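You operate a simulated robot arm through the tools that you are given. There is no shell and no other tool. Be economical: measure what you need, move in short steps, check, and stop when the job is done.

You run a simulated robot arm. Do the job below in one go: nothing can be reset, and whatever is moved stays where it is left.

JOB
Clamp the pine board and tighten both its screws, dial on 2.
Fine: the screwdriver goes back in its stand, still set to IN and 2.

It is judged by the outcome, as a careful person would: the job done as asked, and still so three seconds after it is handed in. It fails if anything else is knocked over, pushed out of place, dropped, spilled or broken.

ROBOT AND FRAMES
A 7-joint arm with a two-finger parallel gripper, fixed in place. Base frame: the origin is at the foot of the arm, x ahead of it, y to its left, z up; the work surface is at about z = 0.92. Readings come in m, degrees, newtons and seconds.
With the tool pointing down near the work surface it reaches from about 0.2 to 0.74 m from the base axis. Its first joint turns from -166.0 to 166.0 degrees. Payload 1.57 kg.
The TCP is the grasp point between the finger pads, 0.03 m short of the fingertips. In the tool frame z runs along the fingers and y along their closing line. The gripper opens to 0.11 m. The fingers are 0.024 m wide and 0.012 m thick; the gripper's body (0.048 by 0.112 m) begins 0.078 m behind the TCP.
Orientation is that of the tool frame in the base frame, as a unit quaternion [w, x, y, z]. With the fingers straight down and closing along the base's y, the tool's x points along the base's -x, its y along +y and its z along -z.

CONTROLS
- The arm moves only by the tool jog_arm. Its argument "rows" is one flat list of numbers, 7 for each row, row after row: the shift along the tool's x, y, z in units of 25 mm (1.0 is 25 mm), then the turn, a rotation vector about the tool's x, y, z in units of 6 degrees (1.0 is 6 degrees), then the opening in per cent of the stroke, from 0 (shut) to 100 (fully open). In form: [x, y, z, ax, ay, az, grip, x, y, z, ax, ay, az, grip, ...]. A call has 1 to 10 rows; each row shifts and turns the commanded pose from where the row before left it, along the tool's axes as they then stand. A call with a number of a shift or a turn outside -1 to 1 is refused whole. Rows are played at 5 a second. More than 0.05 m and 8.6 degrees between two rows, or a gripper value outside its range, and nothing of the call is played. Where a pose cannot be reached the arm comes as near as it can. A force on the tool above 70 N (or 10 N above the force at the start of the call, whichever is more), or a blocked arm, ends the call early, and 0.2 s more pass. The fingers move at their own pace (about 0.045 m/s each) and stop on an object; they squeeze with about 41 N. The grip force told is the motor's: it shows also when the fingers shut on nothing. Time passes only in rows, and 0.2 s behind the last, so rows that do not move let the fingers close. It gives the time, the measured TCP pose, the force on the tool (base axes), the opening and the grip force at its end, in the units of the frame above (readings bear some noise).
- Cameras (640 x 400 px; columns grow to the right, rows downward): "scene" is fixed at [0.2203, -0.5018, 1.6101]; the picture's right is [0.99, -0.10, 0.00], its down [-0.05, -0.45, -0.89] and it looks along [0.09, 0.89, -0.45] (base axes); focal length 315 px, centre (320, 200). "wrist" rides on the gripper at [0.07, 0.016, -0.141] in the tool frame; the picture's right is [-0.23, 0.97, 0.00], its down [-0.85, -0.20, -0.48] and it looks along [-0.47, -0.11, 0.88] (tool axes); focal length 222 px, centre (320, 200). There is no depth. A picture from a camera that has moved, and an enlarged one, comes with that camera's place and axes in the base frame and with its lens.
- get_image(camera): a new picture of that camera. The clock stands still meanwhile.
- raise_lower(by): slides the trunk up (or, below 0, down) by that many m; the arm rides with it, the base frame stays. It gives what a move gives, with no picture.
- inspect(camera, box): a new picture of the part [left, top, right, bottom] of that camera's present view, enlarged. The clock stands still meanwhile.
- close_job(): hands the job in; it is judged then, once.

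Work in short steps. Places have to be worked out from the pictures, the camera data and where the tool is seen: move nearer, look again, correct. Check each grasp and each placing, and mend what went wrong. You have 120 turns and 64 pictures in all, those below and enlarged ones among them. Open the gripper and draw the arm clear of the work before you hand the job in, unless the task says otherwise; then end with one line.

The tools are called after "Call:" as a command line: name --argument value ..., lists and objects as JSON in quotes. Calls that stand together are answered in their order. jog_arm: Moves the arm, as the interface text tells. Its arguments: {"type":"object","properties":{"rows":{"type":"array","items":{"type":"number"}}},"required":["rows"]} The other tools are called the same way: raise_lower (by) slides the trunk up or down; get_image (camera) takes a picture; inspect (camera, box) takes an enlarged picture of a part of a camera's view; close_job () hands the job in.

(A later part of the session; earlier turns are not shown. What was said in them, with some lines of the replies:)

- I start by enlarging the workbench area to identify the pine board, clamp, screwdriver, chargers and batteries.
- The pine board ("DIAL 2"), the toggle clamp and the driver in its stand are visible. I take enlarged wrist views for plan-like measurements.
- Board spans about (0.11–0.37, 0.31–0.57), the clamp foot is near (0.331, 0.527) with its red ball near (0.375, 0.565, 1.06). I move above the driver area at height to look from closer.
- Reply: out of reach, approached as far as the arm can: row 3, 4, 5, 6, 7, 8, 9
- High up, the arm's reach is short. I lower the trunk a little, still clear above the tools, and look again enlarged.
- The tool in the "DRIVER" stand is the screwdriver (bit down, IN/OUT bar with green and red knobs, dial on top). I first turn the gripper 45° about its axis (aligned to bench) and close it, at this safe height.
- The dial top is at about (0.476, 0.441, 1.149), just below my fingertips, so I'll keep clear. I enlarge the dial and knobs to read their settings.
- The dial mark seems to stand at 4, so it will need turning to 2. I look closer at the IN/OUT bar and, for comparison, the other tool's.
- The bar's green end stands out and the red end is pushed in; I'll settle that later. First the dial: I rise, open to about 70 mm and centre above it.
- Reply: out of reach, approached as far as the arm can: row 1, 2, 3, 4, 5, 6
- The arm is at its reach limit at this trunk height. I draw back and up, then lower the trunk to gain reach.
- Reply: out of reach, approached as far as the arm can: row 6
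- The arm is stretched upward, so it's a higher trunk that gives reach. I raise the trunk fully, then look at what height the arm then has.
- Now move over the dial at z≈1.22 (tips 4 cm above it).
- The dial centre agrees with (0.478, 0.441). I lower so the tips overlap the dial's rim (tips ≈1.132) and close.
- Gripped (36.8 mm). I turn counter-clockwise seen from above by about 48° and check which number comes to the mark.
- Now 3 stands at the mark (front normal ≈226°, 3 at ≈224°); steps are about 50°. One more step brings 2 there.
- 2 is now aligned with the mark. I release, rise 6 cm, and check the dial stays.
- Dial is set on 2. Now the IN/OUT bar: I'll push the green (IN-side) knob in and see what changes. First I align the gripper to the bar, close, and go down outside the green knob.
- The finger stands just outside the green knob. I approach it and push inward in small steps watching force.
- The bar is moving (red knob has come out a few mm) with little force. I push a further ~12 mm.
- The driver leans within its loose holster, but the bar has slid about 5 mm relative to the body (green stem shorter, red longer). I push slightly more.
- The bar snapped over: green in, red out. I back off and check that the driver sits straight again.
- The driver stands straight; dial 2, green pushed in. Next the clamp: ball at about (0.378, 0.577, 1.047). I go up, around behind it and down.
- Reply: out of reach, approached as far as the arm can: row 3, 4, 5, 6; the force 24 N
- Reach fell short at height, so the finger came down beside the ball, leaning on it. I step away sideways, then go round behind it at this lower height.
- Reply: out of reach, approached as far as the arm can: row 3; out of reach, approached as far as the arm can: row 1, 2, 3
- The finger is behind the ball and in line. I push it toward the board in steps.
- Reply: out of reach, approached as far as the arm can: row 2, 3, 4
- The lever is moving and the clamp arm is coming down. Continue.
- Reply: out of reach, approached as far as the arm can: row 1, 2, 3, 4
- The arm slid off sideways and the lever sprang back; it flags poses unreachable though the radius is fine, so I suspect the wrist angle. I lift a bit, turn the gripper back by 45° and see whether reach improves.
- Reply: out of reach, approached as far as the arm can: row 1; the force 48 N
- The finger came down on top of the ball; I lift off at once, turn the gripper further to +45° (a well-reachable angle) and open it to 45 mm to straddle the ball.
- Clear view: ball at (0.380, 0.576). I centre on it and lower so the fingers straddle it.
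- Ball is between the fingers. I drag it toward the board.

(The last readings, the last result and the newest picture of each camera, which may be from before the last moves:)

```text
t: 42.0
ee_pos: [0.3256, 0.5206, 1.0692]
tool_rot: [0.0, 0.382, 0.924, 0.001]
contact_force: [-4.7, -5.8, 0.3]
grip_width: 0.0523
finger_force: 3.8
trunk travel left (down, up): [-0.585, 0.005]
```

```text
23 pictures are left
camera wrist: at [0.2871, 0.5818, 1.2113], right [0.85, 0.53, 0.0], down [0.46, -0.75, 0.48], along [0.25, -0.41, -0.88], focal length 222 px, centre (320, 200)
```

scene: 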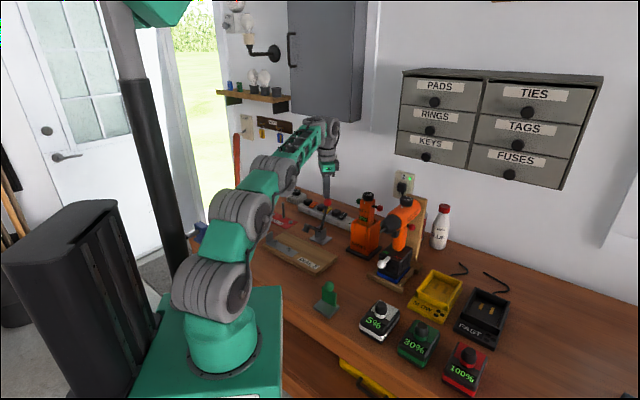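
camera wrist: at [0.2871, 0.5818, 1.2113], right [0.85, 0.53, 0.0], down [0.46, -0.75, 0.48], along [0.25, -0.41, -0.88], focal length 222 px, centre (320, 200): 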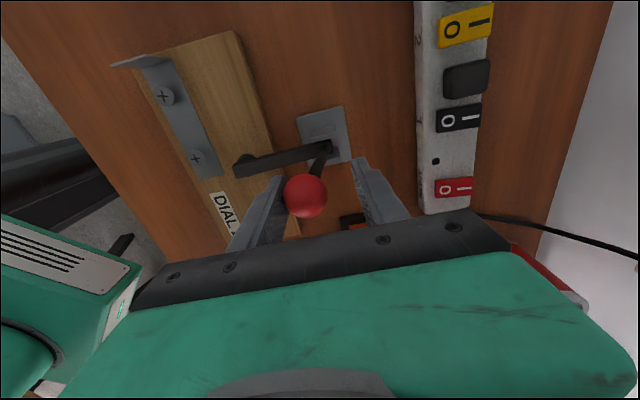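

The lever has gone over centre and now leans on the inner finger toward the board. I follow it further.

Call:
jog_arm --rows '[0, -0.4, 0, 0, 0, 0, 50, 0, -0.4, 0, 0, 0, 0, 50, 0, -0.3, 0, 0, 0, 0, 50, 0, 0, 0, 0, 0, 0, 50]'

Call:
inspect --camera "wrist" --box '[120, 40, 440, 250]'

Call:
inspect --camera "scene" --box '[250, 180, 370, 270]'

```text
t: 43.0
ee_pos: [0.3063, 0.5019, 1.0705]
tool_rot: [0.0, 0.382, 0.924, 0.001]
contact_force: [0.2, -0.8, 0.1]
grip_width: 0.0551
finger_force: 0.1
trunk travel left (down, up): [-0.585, 0.005]
```

```text
1.90 times, centred on (280, 145) of wrist
camera zoom: at [0.2688, 0.563, 1.2113], right [0.85, 0.53, 0.0], down [0.46, -0.75, 0.48], along [0.25, -0.41, -0.88], focal length 423 px, centre (396, 305)
```

zoom: 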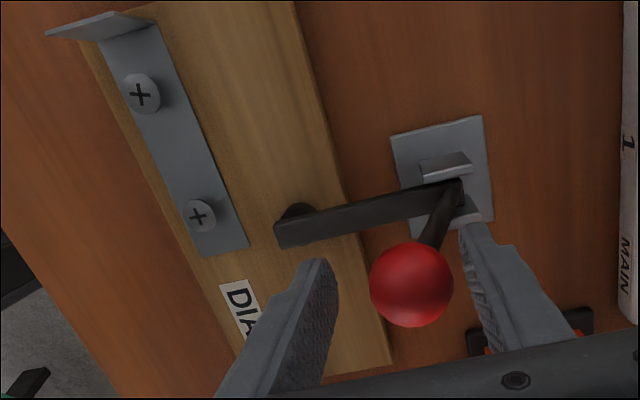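

```text
4.44 times, centred on (310, 225) of scene
camera zoom: at [0.2203, -0.5018, 1.6101], right [0.99, -0.1, 0.0], down [-0.05, -0.45, -0.89], along [0.09, 0.89, -0.45], focal length 1399 px, centre (364, 89)
```

zoom: 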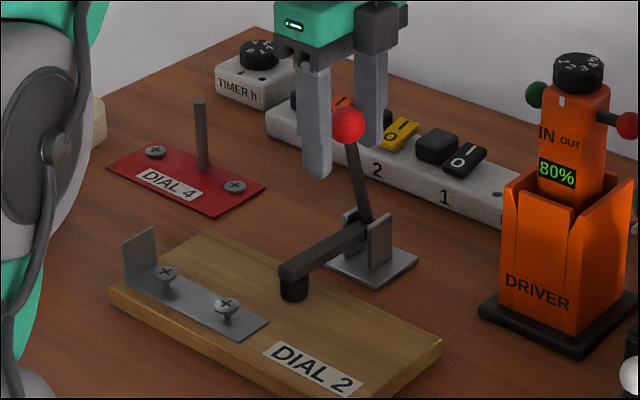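

Clamped: pad on the board, lever over centre. Screw heads are near (0.154, 0.480, 0.95) and (0.204, 0.430, 0.95). I rise off the lever, then go above the driver.

Call:
jog_arm --rows '[0, 0, -1, 0, 0, 0, 50, 0, 0, -1, 0, 0, 0, 50, 0, 0, -1, 0, 0, 0, 50, 0, 0, -1, 0, 0, 0, 50, 0, 0, -1, 0, 0, 0, 60, 0, 0, -0.4, 0, 0, 0, 80]'

Call:
jog_arm --rows '[-1, 0.45, 0, 0, 0, 0, 80, -1, 0.45, 0, 0, 0, 0, 80, -1, 0.45, 0, 0, 0, 0, 80, -1, 0.45, 0, 0, 0, 0, 80, -1, 0.45, 0, 0, 0, 0, 80, -1, 0.45, 0, 0, 0, 0, 80, -0.55, 0.4, 0, 0, 0, 0, 80, 0, 0, 0, 0, 0, 0, 80]'

Call:
inspect --camera "wrist" --box '[220, 60, 420, 240]'

```text
t: 44.4
ee_pos: [0.3064, 0.503, 1.2053]
tool_rot: [0.0, 0.383, 0.924, 0.0]
contact_force: [-0.6, -0.3, -0.2]
grip_width: 0.0881
finger_force: 0.0
trunk travel left (down, up): [-0.585, 0.005]
```

```text
t: 46.2
ee_pos: [0.4782, 0.4414, 1.2046]
tool_rot: [0.001, 0.382, 0.924, 0.001]
contact_force: [0.4, -0.8, 0.0]
grip_width: 0.0878
finger_force: 0.1
trunk travel left (down, up): [-0.585, 0.005]
```

```text
2.22 times, centred on (320, 150) of wrist
camera zoom: at [0.4398, 0.5025, 1.3466], right [0.85, 0.53, 0.0], down [0.46, -0.75, 0.48], along [0.25, -0.41, -0.88], focal length 494 px, centre (320, 311)
```

zoom: 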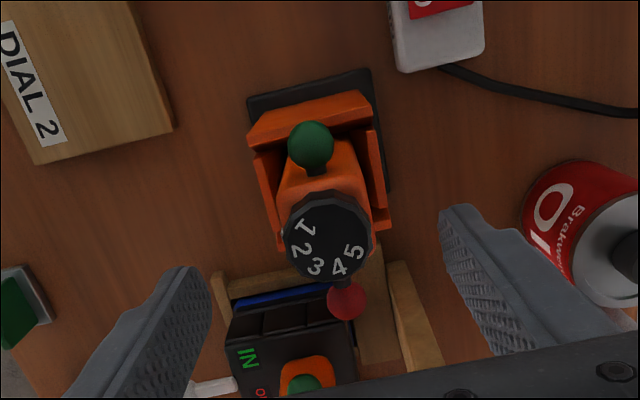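

Driver is centred between the fingers, well aligned. I lower to grip the body's front and back faces above the holster and close.

Call:
jog_arm --rows '[0, 0, 0.9, 0, 0, 0, 80, 0, 0, 0.9, 0, 0, 0, 80, 0, 0, 0.9, 0, 0, 0, 80, 0, 0, 0.9, 0, 0, 0, 80, 0, 0, 0.9, 0, 0, 0, 80, 0, 0, 0, 0, 0, 0, 25, 0, 0, 0, 0, 0, 0, 25, 0, 0, 0, 0, 0, 0, 25, 0, 0, 0, 0, 0, 0, 25]'

Call:
inspect --camera "scene" --box '[330, 170, 410, 260]'

```text
t: 48.2
ee_pos: [0.4774, 0.442, 1.0939]
tool_rot: [0.001, 0.382, 0.924, 0.001]
contact_force: [2.3, 0.5, 0.9]
grip_width: 0.0417
finger_force: 24.5
trunk travel left (down, up): [-0.585, 0.005]
```

```text
4.44 times, centred on (370, 215) of scene
camera zoom: at [0.2203, -0.5018, 1.6101], right [0.99, -0.1, 0.0], down [-0.05, -0.45, -0.89], along [0.09, 0.89, -0.45], focal length 1399 px, centre (98, 133)
```

zoom: 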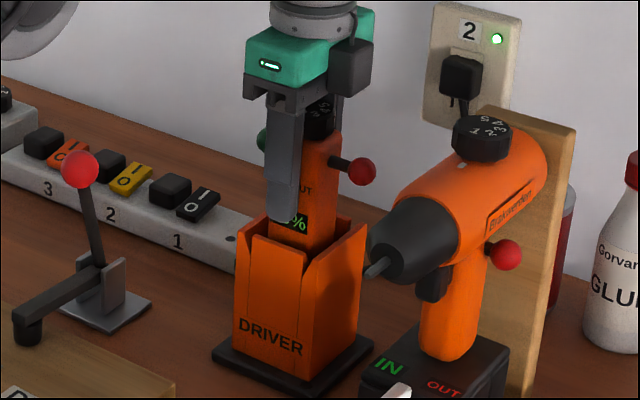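

Gripped at 41.7 mm. I lift straight up in steps.

Call:
jog_arm --rows '[0, 0, 0, 0, 0, 0, 10, 0, 0, -0.5, 0, 0, 0, 10, 0, 0, -0.7, 0, 0, 0, 10, 0, 0, -0.7, 0, 0, 0, 10, 0, 0, -0.7, 0, 0, 0, 10, 0, 0, -0.7, 0, 0, 0, 10, 0, 0, -0.7, 0, 0, 0, 10]'

Call:
inspect --camera "scene" --box '[320, 130, 420, 260]'

```text
t: 49.8
ee_pos: [0.4779, 0.4405, 1.1909]
tool_rot: [0.0, 0.383, 0.924, 0.0]
contact_force: [1.2, -0.3, -4.2]
grip_width: 0.0421
finger_force: 40.4
trunk travel left (down, up): [-0.585, 0.005]
```

```text
3.08 times, centred on (370, 195) of scene
camera zoom: at [0.2203, -0.5018, 1.6101], right [0.99, -0.1, 0.0], down [-0.05, -0.45, -0.89], along [0.09, 0.89, -0.45], focal length 968 px, centre (166, 215)
```

zoom: 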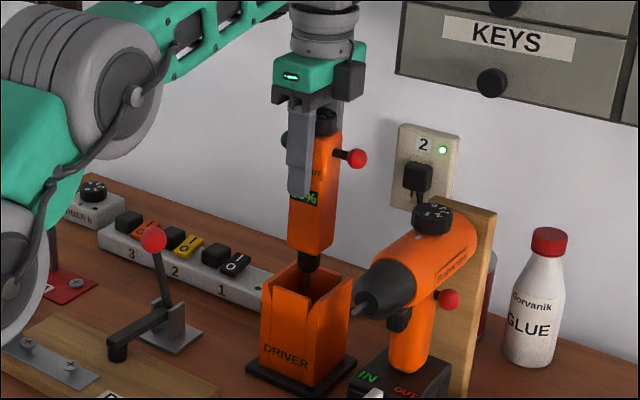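

The driver lifts cleanly; the nose is nearly out. I lift 5 cm more.

Call:
jog_arm --rows '[0, 0, -0.5, 0, 0, 0, 10, 0, 0, -0.5, 0, 0, 0, 10, 0, 0, -0.5, 0, 0, 0, 10, 0, 0, -0.5, 0, 0, 0, 10]'

Call:
inspect --camera "scene" --box '[330, 130, 410, 240]'

```text
t: 50.8
ee_pos: [0.479, 0.4418, 1.2416]
tool_rot: [0.001, 0.382, 0.924, 0.001]
contact_force: [0.5, -0.4, -4.5]
grip_width: 0.0419
finger_force: 41.2
trunk travel left (down, up): [-0.585, 0.005]
```

```text
3.64 times, centred on (370, 185) of scene
camera zoom: at [0.2203, -0.5018, 1.6101], right [0.99, -0.1, 0.0], down [-0.05, -0.45, -0.89], along [0.09, 0.89, -0.45], focal length 1144 px, centre (138, 254)
```

zoom: 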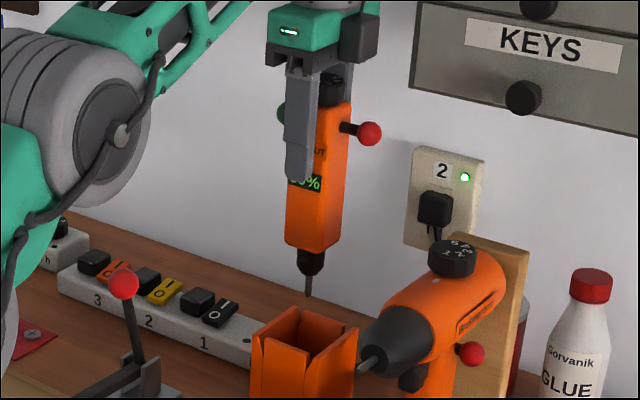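

The bit tip is about 0.162 m below the TCP, clear of the holster. I carry it at this height to above the nearer screw (0.204, 0.430).

Call:
jog_arm --rows '[0.827, -0.902, 0, 0, 0, 0, 10, 0.827, -0.902, 0, 0, 0, 0, 10, 0.827, -0.902, 0, 0, 0, 0, 10, 0.827, -0.902, 0, 0, 0, 0, 10, 0.827, -0.902, 0, 0, 0, 0, 10, 0.827, -0.902, 0, 0, 0, 0, 10, 0.827, -0.902, 0, 0, 0, 0, 10, 0.827, -0.902, 0, 0, 0, 0, 10, 0.827, -0.902, 0, 0, 0, 0, 10]'

Call:
jog_arm --rows '[0, 0, 0.9, 0, 0, 0, 10, 0, 0, 0.9, 0, 0, 0, 10, 0, 0, 0.9, 0, 0, 0, 10, 0, 0, 0.9, 0, 0, 0, 10]'

Call:
inspect --camera "wrist" --box '[220, 40, 420, 200]'

Call:
inspect --camera "scene" --box '[240, 160, 340, 270]'

```text
t: 52.8
ee_pos: [0.2008, 0.4278, 1.2412]
tool_rot: [0.0, 0.381, 0.925, 0.001]
contact_force: [0.1, -1.1, -5.0]
grip_width: 0.0421
finger_force: 41.0
trunk travel left (down, up): [-0.585, 0.005]
```

```text
t: 53.8
ee_pos: [0.2029, 0.4294, 1.1518]
tool_rot: [0.001, 0.382, 0.924, 0.001]
contact_force: [0.0, -0.6, -4.3]
grip_width: 0.0417
finger_force: 40.5
trunk travel left (down, up): [-0.585, 0.005]
```

```text
2.50 times, centred on (320, 120) of wrist
camera zoom: at [0.1644, 0.4906, 1.2934], right [0.85, 0.53, 0.0], down [0.46, -0.75, 0.48], along [0.25, -0.41, -0.88], focal length 555 px, centre (320, 400)
```

zoom: 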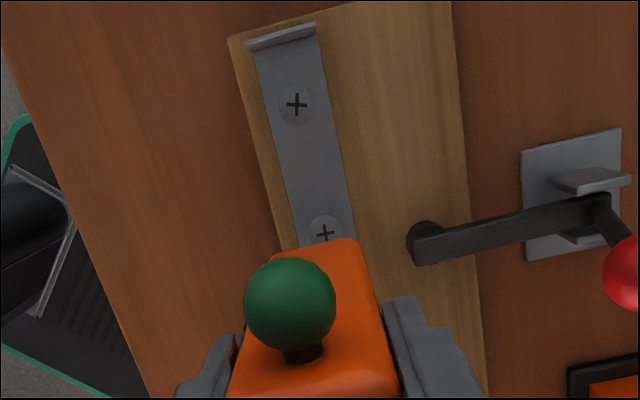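

```text
3.64 times, centred on (290, 215) of scene
camera zoom: at [0.2203, -0.5018, 1.6101], right [0.99, -0.1, 0.0], down [-0.05, -0.45, -0.89], along [0.09, 0.89, -0.45], focal length 1144 px, centre (429, 146)
```

zoom: 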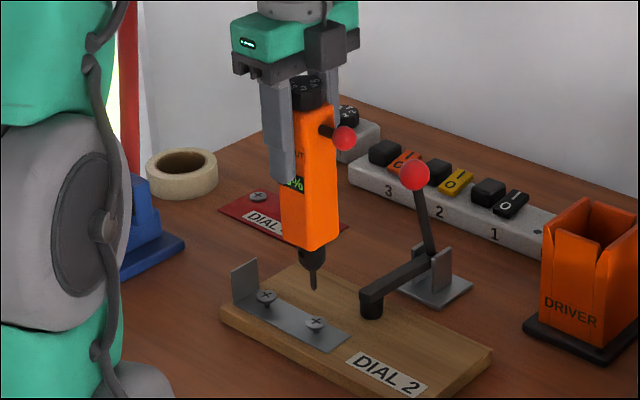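

The bit tip is within ~2 mm over the near screw. I trim by about 1.5 mm and descend to just above its head.

Call:
jog_arm --rows '[0.02, 0.06, 0.4, 0, 0, 0, 10, 0, 0, 0.4, 0, 0, 0, 10, 0, 0, 0.3, 0, 0, 0, 10, 0, 0, 0, 0, 0, 0, 10]'

Call:
inspect --camera "scene" --box '[290, 215, 350, 262]'

```text
t: 54.8
ee_pos: [0.2025, 0.4296, 1.1242]
tool_rot: [0.001, 0.382, 0.924, 0.001]
contact_force: [-0.7, 0.4, -3.7]
grip_width: 0.0417
finger_force: 40.8
trunk travel left (down, up): [-0.585, 0.005]
```

```text
8.51 times, centred on (320, 238) of scene
camera zoom: at [0.2203, -0.5018, 1.6101], right [0.99, -0.1, 0.0], down [-0.05, -0.45, -0.89], along [0.09, 0.89, -0.45], focal length 2678 px, centre (320, -128)
```

zoom: 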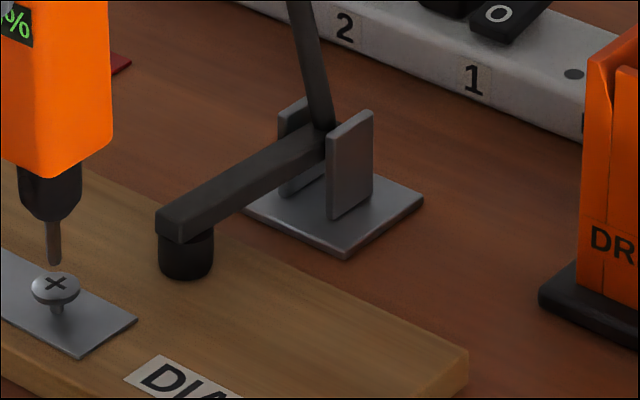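

The bit is just above the screw's cross, which stands ~10 mm proud. I descend slowly until contact.

Call:
jog_arm --rows '[0, 0, 0.1, 0, 0, 0, 10, 0, 0, 0.1, 0, 0, 0, 10, 0, 0, 0.1, 0, 0, 0, 10, 0, 0, 0.1, 0, 0, 0, 10, 0, 0, 0.04, 0, 0, 0, 10]'

Call:
inspect --camera "scene" --box '[260, 222, 320, 262]'

```text
t: 56.0
ee_pos: [0.2022, 0.43, 1.1129]
tool_rot: [0.001, 0.382, 0.924, 0.0]
contact_force: [-0.5, -0.8, -3.8]
grip_width: 0.042
finger_force: 41.0
trunk travel left (down, up): [-0.585, 0.005]
```

```text
10.00 times, centred on (290, 242) of scene
camera zoom: at [0.2203, -0.5018, 1.6101], right [0.99, -0.1, 0.0], down [-0.05, -0.45, -0.89], along [0.09, 0.89, -0.45], focal length 3147 px, centre (620, -220)
```

zoom: 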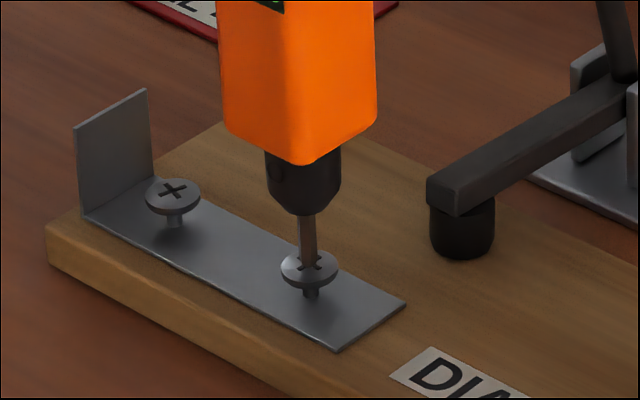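

The tip is entering the cross. I press down a few mm gently and see whether the screw turns and which way.

Call:
jog_arm --rows '[0, 0, 0.06, 0, 0, 0, 10, 0, 0, 0.06, 0, 0, 0, 10, 0, 0, 0.06, 0, 0, 0, 10]'

Call:
inspect --camera "scene" --box '[260, 222, 320, 262]'

```text
t: 56.8
ee_pos: [0.2016, 0.4293, 1.1103]
tool_rot: [0.001, 0.382, 0.924, 0.001]
contact_force: [0.5, -0.5, -0.5]
grip_width: 0.042
finger_force: 40.9
trunk travel left (down, up): [-0.585, 0.005]
```

```text
10.00 times, centred on (290, 242) of scene
camera zoom: at [0.2203, -0.5018, 1.6101], right [0.99, -0.1, 0.0], down [-0.05, -0.45, -0.89], along [0.09, 0.89, -0.45], focal length 3147 px, centre (620, -220)
```

zoom: 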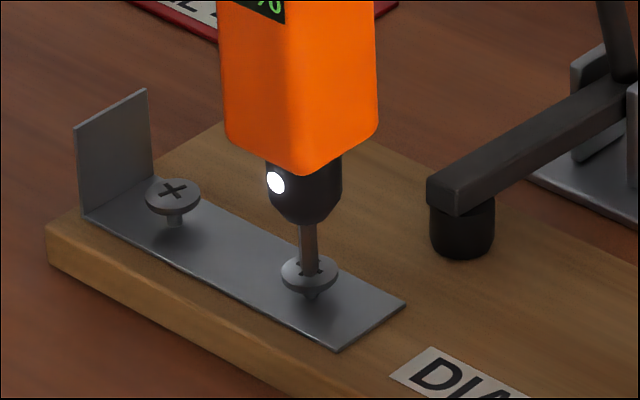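

The driver's light is on — it is running. I hold a moment, following slightly, and compare the head's height.

Call:
jog_arm --rows '[0, 0, 0.04, 0, 0, 0, 10, 0, 0, 0.04, 0, 0, 0, 10, 0, 0, 0.04, 0, 0, 0, 10, 0, 0, 0.04, 0, 0, 0, 10]'

Call:
inspect --camera "scene" --box '[260, 222, 320, 262]'

```text
t: 57.8
ee_pos: [0.2026, 0.4319, 1.1053]
tool_rot: [0.001, 0.382, 0.924, 0.001]
contact_force: [0.1, 1.1, -2.4]
grip_width: 0.0418
finger_force: 41.3
trunk travel left (down, up): [-0.585, 0.005]
```

```text
10.00 times, centred on (290, 242) of scene
camera zoom: at [0.2203, -0.5018, 1.6101], right [0.99, -0.1, 0.0], down [-0.05, -0.45, -0.89], along [0.09, 0.89, -0.45], focal length 3147 px, centre (620, -220)
```

zoom: 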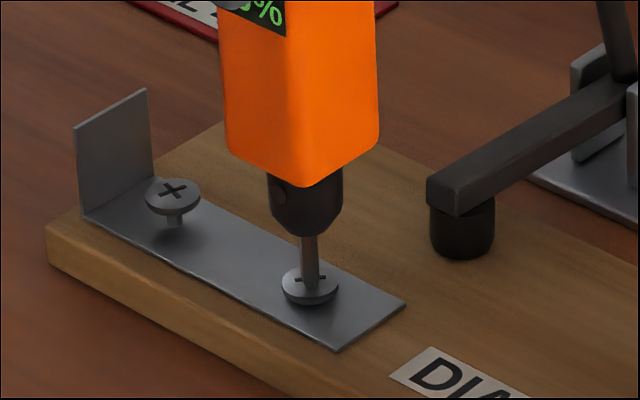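

The setting is right: the screw goes in. I keep following down to seat it fully.

Call:
jog_arm --rows '[0, 0, 0.04, 0, 0, 0, 10, 0, 0, 0.04, 0, 0, 0, 10, 0, 0, 0.04, 0, 0, 0, 10, 0, 0, 0.02, 0, 0, 0, 10, 0, 0, 0, 0, 0, 0, 10, 0, 0, 0, 0, 0, 0, 10]'

Call:
inspect --camera "scene" --box '[260, 222, 320, 262]'

```text
t: 59.2
ee_pos: [0.2023, 0.4285, 1.1032]
tool_rot: [0.001, 0.383, 0.924, 0.002]
contact_force: [0.8, -1.5, 9.7]
grip_width: 0.0421
finger_force: 41.2
trunk travel left (down, up): [-0.585, 0.005]
```

```text
10.00 times, centred on (290, 242) of scene
camera zoom: at [0.2203, -0.5018, 1.6101], right [0.99, -0.1, 0.0], down [-0.05, -0.45, -0.89], along [0.09, 0.89, -0.45], focal length 3147 px, centre (620, -220)
```

zoom: 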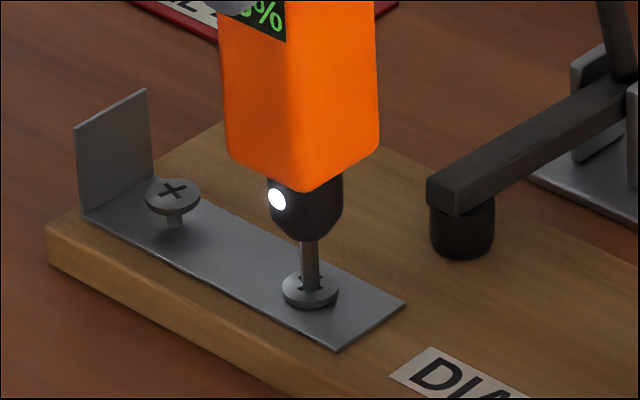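

The head is on the plate with ~14 N push and the driver running; I hold a second to let the clutch finish, then lift off 4 cm.

Call:
jog_arm --rows '[0, 0, 0.02, 0, 0, 0, 10, 0, 0, 0, 0, 0, 0, 10, 0, 0, 0, 0, 0, 0, 10, 0, 0, 0, 0, 0, 0, 10, 0, 0, 0, 0, 0, 0, 10]'

Call:
jog_arm --rows '[0, 0, -0.4, 0, 0, 0, 10, 0, 0, -0.6, 0, 0, 0, 10, 0, 0, -0.6, 0, 0, 0, 10, 0, 0, 0, 0, 0, 0, 10]'

Call:
inspect --camera "scene" --box '[260, 212, 320, 262]'

```text
t: 60.4
ee_pos: [0.2035, 0.4294, 1.1034]
tool_rot: [0.0, 0.383, 0.924, 0.002]
contact_force: [2.5, -0.3, 20.7]
grip_width: 0.042
finger_force: 41.0
trunk travel left (down, up): [-0.585, 0.005]
```

```text
t: 61.4
ee_pos: [0.2026, 0.4298, 1.1408]
tool_rot: [0.0, 0.382, 0.924, 0.0]
contact_force: [0.0, 0.0, -3.9]
grip_width: 0.0418
finger_force: 41.1
trunk travel left (down, up): [-0.585, 0.005]
```

```text
8.00 times, centred on (290, 237) of scene
camera zoom: at [0.2203, -0.5018, 1.6101], right [0.99, -0.1, 0.0], down [-0.05, -0.45, -0.89], along [0.09, 0.89, -0.45], focal length 2518 px, centre (560, -96)
```

zoom: 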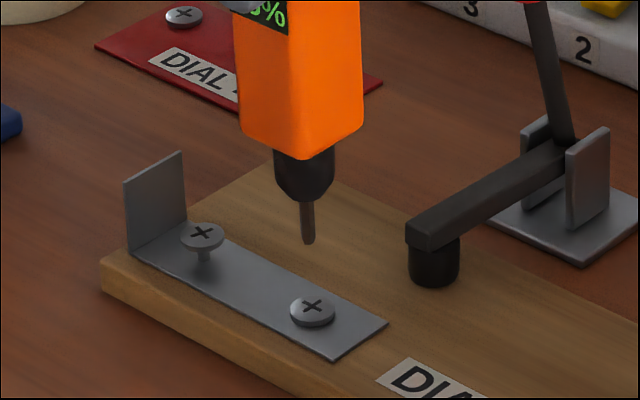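

Near screw is seated and the driver stopped. I shift 70 mm along the bracket to the second screw.

Call:
jog_arm --rows '[0.71, 0.01, 0, 0, 0, 0, 10, 0.71, 0.01, 0, 0, 0, 0, 10, 0.71, 0.01, 0, 0, 0, 0, 10, 0.7, 0.01, 0, 0, 0, 0, 10, 0, 0, 0.4, 0, 0, 0, 10, 0, 0, 0.3, 0, 0, 0, 10, 0, 0, 0, 0, 0, 0, 10]'

Call:
inspect --camera "scene" --box '[260, 218, 312, 258]'

```text
t: 63.0
ee_pos: [0.1522, 0.48, 1.1231]
tool_rot: [0.0, 0.382, 0.924, 0.001]
contact_force: [-0.3, 0.1, -4.5]
grip_width: 0.0419
finger_force: 41.0
trunk travel left (down, up): [-0.585, 0.005]
```

```text
10.00 times, centred on (286, 238) of scene
camera zoom: at [0.2203, -0.5018, 1.6101], right [0.99, -0.1, 0.0], down [-0.05, -0.45, -0.89], along [0.09, 0.89, -0.45], focal length 3147 px, centre (660, -180)
```

zoom: 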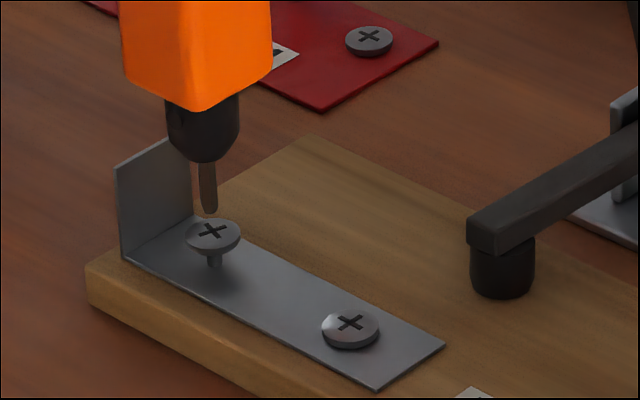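

The tip is ~1.5 mm short sideways; I trim that and descend to contact, then follow as before.

Call:
jog_arm --rows '[-0.01, 0.06, 0.1, 0, 0, 0, 10, 0, 0, 0.1, 0, 0, 0, 10, 0, 0, 0.1, 0, 0, 0, 10, 0, 0, 0.1, 0, 0, 0, 10, 0, 0, 0.06, 0, 0, 0, 10, 0, 0, 0.06, 0, 0, 0, 10, 0, 0, 0.04, 0, 0, 0, 10]'

Call:
inspect --camera "scene" --box '[260, 218, 312, 258]'

```text
t: 64.6
ee_pos: [0.1543, 0.4831, 1.1102]
tool_rot: [0.001, 0.382, 0.924, 0.001]
contact_force: [-0.7, 0.8, -1.3]
grip_width: 0.0417
finger_force: 41.5
trunk travel left (down, up): [-0.585, 0.005]
```

```text
10.00 times, centred on (286, 238) of scene
camera zoom: at [0.2203, -0.5018, 1.6101], right [0.99, -0.1, 0.0], down [-0.05, -0.45, -0.89], along [0.09, 0.89, -0.45], focal length 3147 px, centre (660, -180)
```

zoom: 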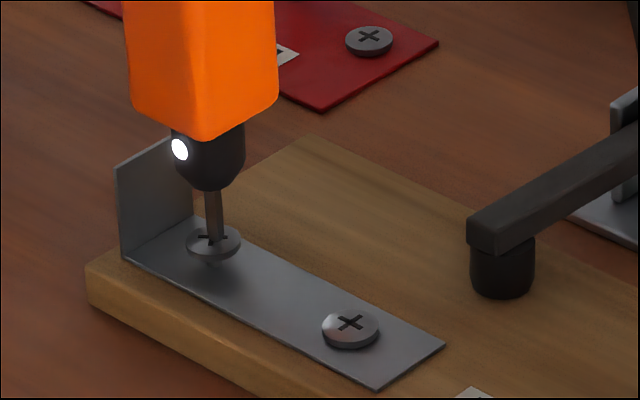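

It is running and the second screw is going in. I follow down gently and hold, as for the first.

Call:
jog_arm --rows '[0, 0, 0.04, 0, 0, 0, 10, 0, 0, 0.04, 0, 0, 0, 10, 0, 0, 0.04, 0, 0, 0, 10, 0, 0, 0.04, 0, 0, 0, 10, 0, 0, 0.04, 0, 0, 0, 10, 0, 0, 0.04, 0, 0, 0, 10, 0, 0, 0, 0, 0, 0, 10, 0, 0, 0, 0, 0, 0, 10]'

```text
t: 66.4
ee_pos: [0.1546, 0.4826, 1.1026]
tool_rot: [0.001, 0.383, 0.924, 0.0]
contact_force: [0.2, -0.2, -3.7]
grip_width: 0.0418
finger_force: 41.2
trunk travel left (down, up): [-0.585, 0.005]
```

No contact force at the moment; I follow a bit further.

Call:
jog_arm --rows '[0, 0, 0.03, 0, 0, 0, 10, 0, 0, 0.03, 0, 0, 0, 10, 0, 0, 0.03, 0, 0, 0, 10, 0, 0, 0, 0, 0, 0, 10, 0, 0, 0, 0, 0, 0, 10]'

Call:
inspect --camera "scene" --box '[260, 218, 312, 258]'

```text
t: 67.6
ee_pos: [0.153, 0.4815, 1.1027]
tool_rot: [0.0, 0.382, 0.924, 0.002]
contact_force: [-0.9, -2.8, 12.2]
grip_width: 0.0419
finger_force: 41.0
trunk travel left (down, up): [-0.585, 0.005]
```

```text
10.00 times, centred on (286, 238) of scene
camera zoom: at [0.2203, -0.5018, 1.6101], right [0.99, -0.1, 0.0], down [-0.05, -0.45, -0.89], along [0.09, 0.89, -0.45], focal length 3147 px, centre (660, -180)
```

zoom: 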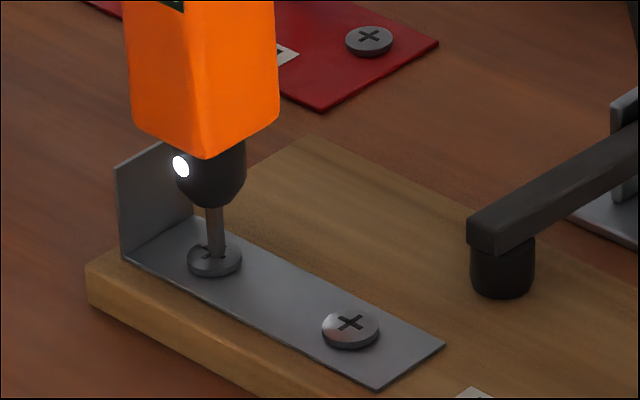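

Seated with ~16 N. I hold one more second, then lift to carrying height.

Call:
jog_arm --rows '[0, 0, 0.02, 0, 0, 0, 10, 0, 0, 0, 0, 0, 0, 10, 0, 0, 0, 0, 0, 0, 10, 0, 0, 0, 0, 0, 0, 10, 0, 0, 0, 0, 0, 0, 10]'

Call:
jog_arm --rows '[0, 0, -0.65, 0, 0, 0, 10, 0, 0, -1, 0, 0, 0, 10, 0, 0, -1, 0, 0, 0, 10, 0, 0, -1, 0, 0, 0, 10, 0, 0, -1, 0, 0, 0, 10, 0, 0, -1, 0, 0, 0, 10, 0, 0, 0, 0, 0, 0, 10]'

Call:
inspect --camera "scene" --box '[256, 160, 356, 260]'

```text
t: 68.8
ee_pos: [0.1529, 0.4815, 1.1013]
tool_rot: [0.0, 0.383, 0.924, 0.002]
contact_force: [-0.1, -0.2, 24.3]
grip_width: 0.0422
finger_force: 41.4
trunk travel left (down, up): [-0.585, 0.005]
```

```text
t: 70.4
ee_pos: [0.1541, 0.4822, 1.2411]
tool_rot: [0.001, 0.382, 0.924, 0.0]
contact_force: [0.1, -0.6, -4.3]
grip_width: 0.0417
finger_force: 41.4
trunk travel left (down, up): [-0.585, 0.005]
```

```text
4.00 times, centred on (306, 210) of scene
camera zoom: at [0.2203, -0.5018, 1.6101], right [0.99, -0.1, 0.0], down [-0.05, -0.45, -0.89], along [0.09, 0.89, -0.45], focal length 1259 px, centre (376, 160)
```

zoom: 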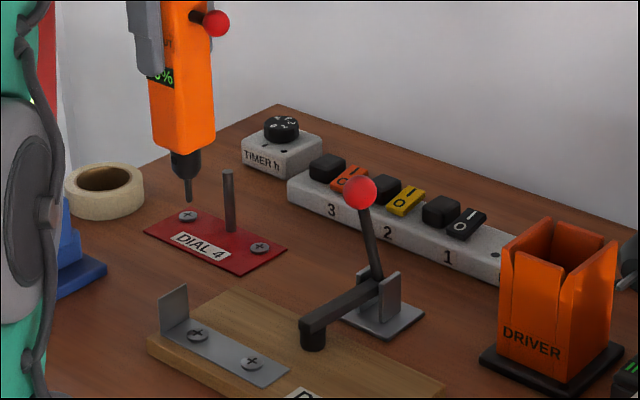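

Both screws are flat on the bracket. I return by the reverse route to exactly above the stand.

Call:
jog_arm --rows '[-0.95, 0, 0, 0, 0, 0, 10, -0.95, 0, 0, 0, 0, 0, 10, -0.94, 0, 0, 0, 0, 0, 10]'

Call:
jog_arm --rows '[-0.827, 0.884, 0, 0, 0, 0, 10, -0.827, 0.884, 0, 0, 0, 0, 10, -0.827, 0.884, 0, 0, 0, 0, 10, -0.827, 0.884, 0, 0, 0, 0, 10, -0.827, 0.884, 0, 0, 0, 0, 10, -0.827, 0.884, 0, 0, 0, 0, 10, -0.827, 0.884, 0, 0, 0, 0, 10, -0.827, 0.884, 0, 0, 0, 0, 10, -0.827, 0.884, 0, 0, 0, 0, 10, 0, 0, 0, 0, 0, 0, 10]'

Call:
inspect --camera "scene" --box '[330, 130, 410, 240]'

```text
t: 71.2
ee_pos: [0.2054, 0.431, 1.2418]
tool_rot: [0.0, 0.382, 0.924, 0.001]
contact_force: [0.4, -0.6, -4.9]
grip_width: 0.0419
finger_force: 40.6
trunk travel left (down, up): [-0.585, 0.005]
```

```text
t: 73.4
ee_pos: [0.4757, 0.4404, 1.2412]
tool_rot: [0.0, 0.383, 0.924, 0.0]
contact_force: [-0.7, 0.2, -3.9]
grip_width: 0.0418
finger_force: 41.0
trunk travel left (down, up): [-0.585, 0.005]
```

```text
3.64 times, centred on (370, 185) of scene
camera zoom: at [0.2203, -0.5018, 1.6101], right [0.99, -0.1, 0.0], down [-0.05, -0.45, -0.89], along [0.09, 0.89, -0.45], focal length 1144 px, centre (138, 254)
```

zoom: 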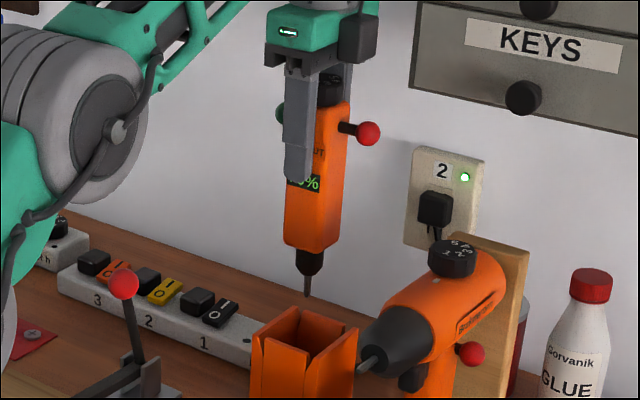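

The picture matches the one from when it was lifted. I lower it slowly into the holster.

Call:
jog_arm --rows '[0, 0, 0.5, 0, 0, 0, 10, 0, 0, 0.5, 0, 0, 0, 10, 0, 0, 0.5, 0, 0, 0, 10, 0, 0, 0.5, 0, 0, 0, 10, 0, 0, 0.5, 0, 0, 0, 10, 0, 0, 0.5, 0, 0, 0, 10]'

Call:
jog_arm --rows '[0, 0, 0.5, 0, 0, 0, 10, 0, 0, 0.5, 0, 0, 0, 10, 0, 0, 0.5, 0, 0, 0, 10, 0, 0, 0.5, 0, 0, 0, 10, 0, 0, 0.5, 0, 0, 0, 10, 0, 0, 0.4, 0, 0, 0, 10, 0, 0, 0, 0, 0, 0, 10]'

Call:
inspect --camera "scene" --box '[330, 170, 410, 260]'

```text
t: 74.8
ee_pos: [0.4772, 0.4408, 1.167]
tool_rot: [0.001, 0.381, 0.924, 0.0]
contact_force: [0.5, -0.5, -4.2]
grip_width: 0.0418
finger_force: 41.3
trunk travel left (down, up): [-0.585, 0.005]
```

```text
t: 76.4
ee_pos: [0.4776, 0.4406, 1.0946]
tool_rot: [0.0, 0.382, 0.924, 0.001]
contact_force: [-0.7, 0.2, -4.1]
grip_width: 0.0417
finger_force: 40.9
trunk travel left (down, up): [-0.585, 0.005]
```

```text
4.44 times, centred on (370, 215) of scene
camera zoom: at [0.2203, -0.5018, 1.6101], right [0.99, -0.1, 0.0], down [-0.05, -0.45, -0.89], along [0.09, 0.89, -0.45], focal length 1399 px, centre (98, 133)
```

zoom: 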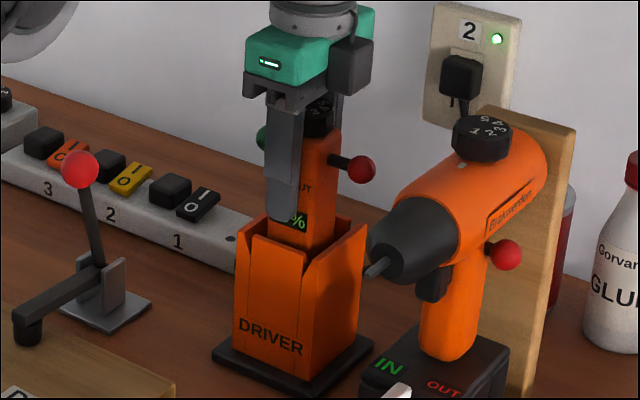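

It is back in the same place. I lower the last 2 mm, open gently, and rise straight up.

Call:
jog_arm --rows '[0, 0, 0.08, 0, 0, 0, 10, 0, 0, 0, 0, 0, 0, 42, 0, 0, 0, 0, 0, 0, 60, 0, 0, 0, 0, 0, 0, 80, 0, 0, 0, 0, 0, 0, 80, 0, 0, 0, 0, 0, 0, 80]'

Call:
jog_arm --rows '[0, 0, -0.5, 0, 0, 0, 80, 0, 0, -0.8, 0, 0, 0, 80, 0, 0, -1, 0, 0, 0, 80, 0, 0, -1, 0, 0, 0, 80, 0, 0, -1, 0, 0, 0, 80, 0, 0, -0.8, 0, 0, 0, 80]'

Call:
jog_arm --rows '[0.3, -1, 0, 0, 0, 0, 80, 0.3, -1, 0, 0, 0, 0, 80, 0.3, -1, 0, 0, 0, 0, 80, 0.3, -1, 0, 0, 0, 0, 80, 0, -1, 0, 0, 0, 0, 80, 0, -1, 0, 0, 0, 0, 80, 0, -1, 0, 0, 0, 0, 80]'

Call:
inspect --camera "scene" --box '[240, 170, 400, 270]'

```text
t: 77.8
ee_pos: [0.4764, 0.4395, 1.0924]
tool_rot: [0.0, 0.381, 0.924, 0.001]
contact_force: [0.7, 0.2, 0.4]
grip_width: 0.088
finger_force: 0.0
trunk travel left (down, up): [-0.585, 0.005]
```

```text
t: 79.2
ee_pos: [0.4765, 0.4408, 1.2207]
tool_rot: [-0.001, 0.382, 0.924, 0.001]
contact_force: [0.6, 0.0, -0.6]
grip_width: 0.0879
finger_force: 0.1
trunk travel left (down, up): [-0.585, 0.005]
```

```text
t: 80.8
ee_pos: [0.3319, 0.3369, 1.2197]
tool_rot: [0.001, 0.381, 0.924, 0.001]
contact_force: [-0.5, -0.1, -0.3]
grip_width: 0.088
finger_force: 0.1
trunk travel left (down, up): [-0.585, 0.005]
```

```text
4.00 times, centred on (320, 220) of scene
camera zoom: at [0.2203, -0.5018, 1.6101], right [0.99, -0.1, 0.0], down [-0.05, -0.45, -0.89], along [0.09, 0.89, -0.45], focal length 1259 px, centre (320, 120)
```

zoom: 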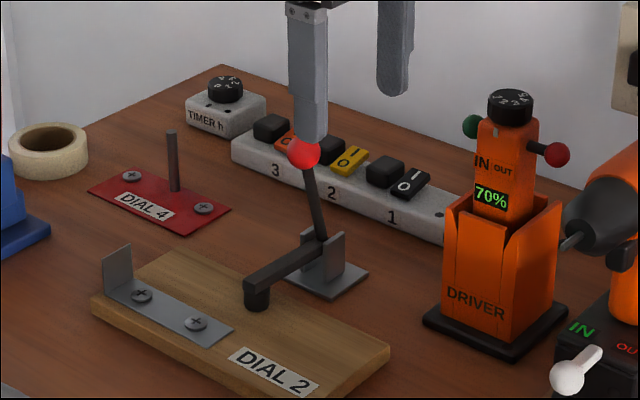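

Driver is back (now 70%), board clamped, both screws down. One last close look at the dial.

Call:
inspect --camera "scene" --box '[350, 185, 386, 220]'

```text
11.43 times, centred on (368, 202) of scene
camera zoom: at [0.2203, -0.5018, 1.6101], right [0.99, -0.1, 0.0], down [-0.05, -0.45, -0.89], along [0.09, 0.89, -0.45], focal length 3596 px, centre (-229, 171)
```

zoom: 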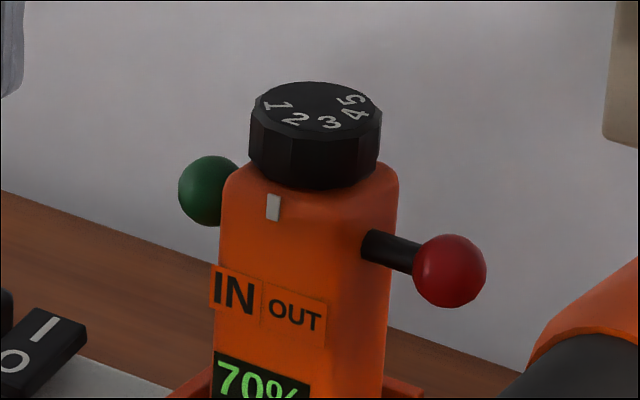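

The dial stands at 2, the direction is IN (green pushed in, and it drove both screws in), and the arm is clear with the gripper open. I hand it in.

Call:
close_job

```text
The job is handed in.
```

The pine board is clamped, both its screws are driven down onto the bracket, and the screwdriver is back in its stand, set to IN and dial 2.
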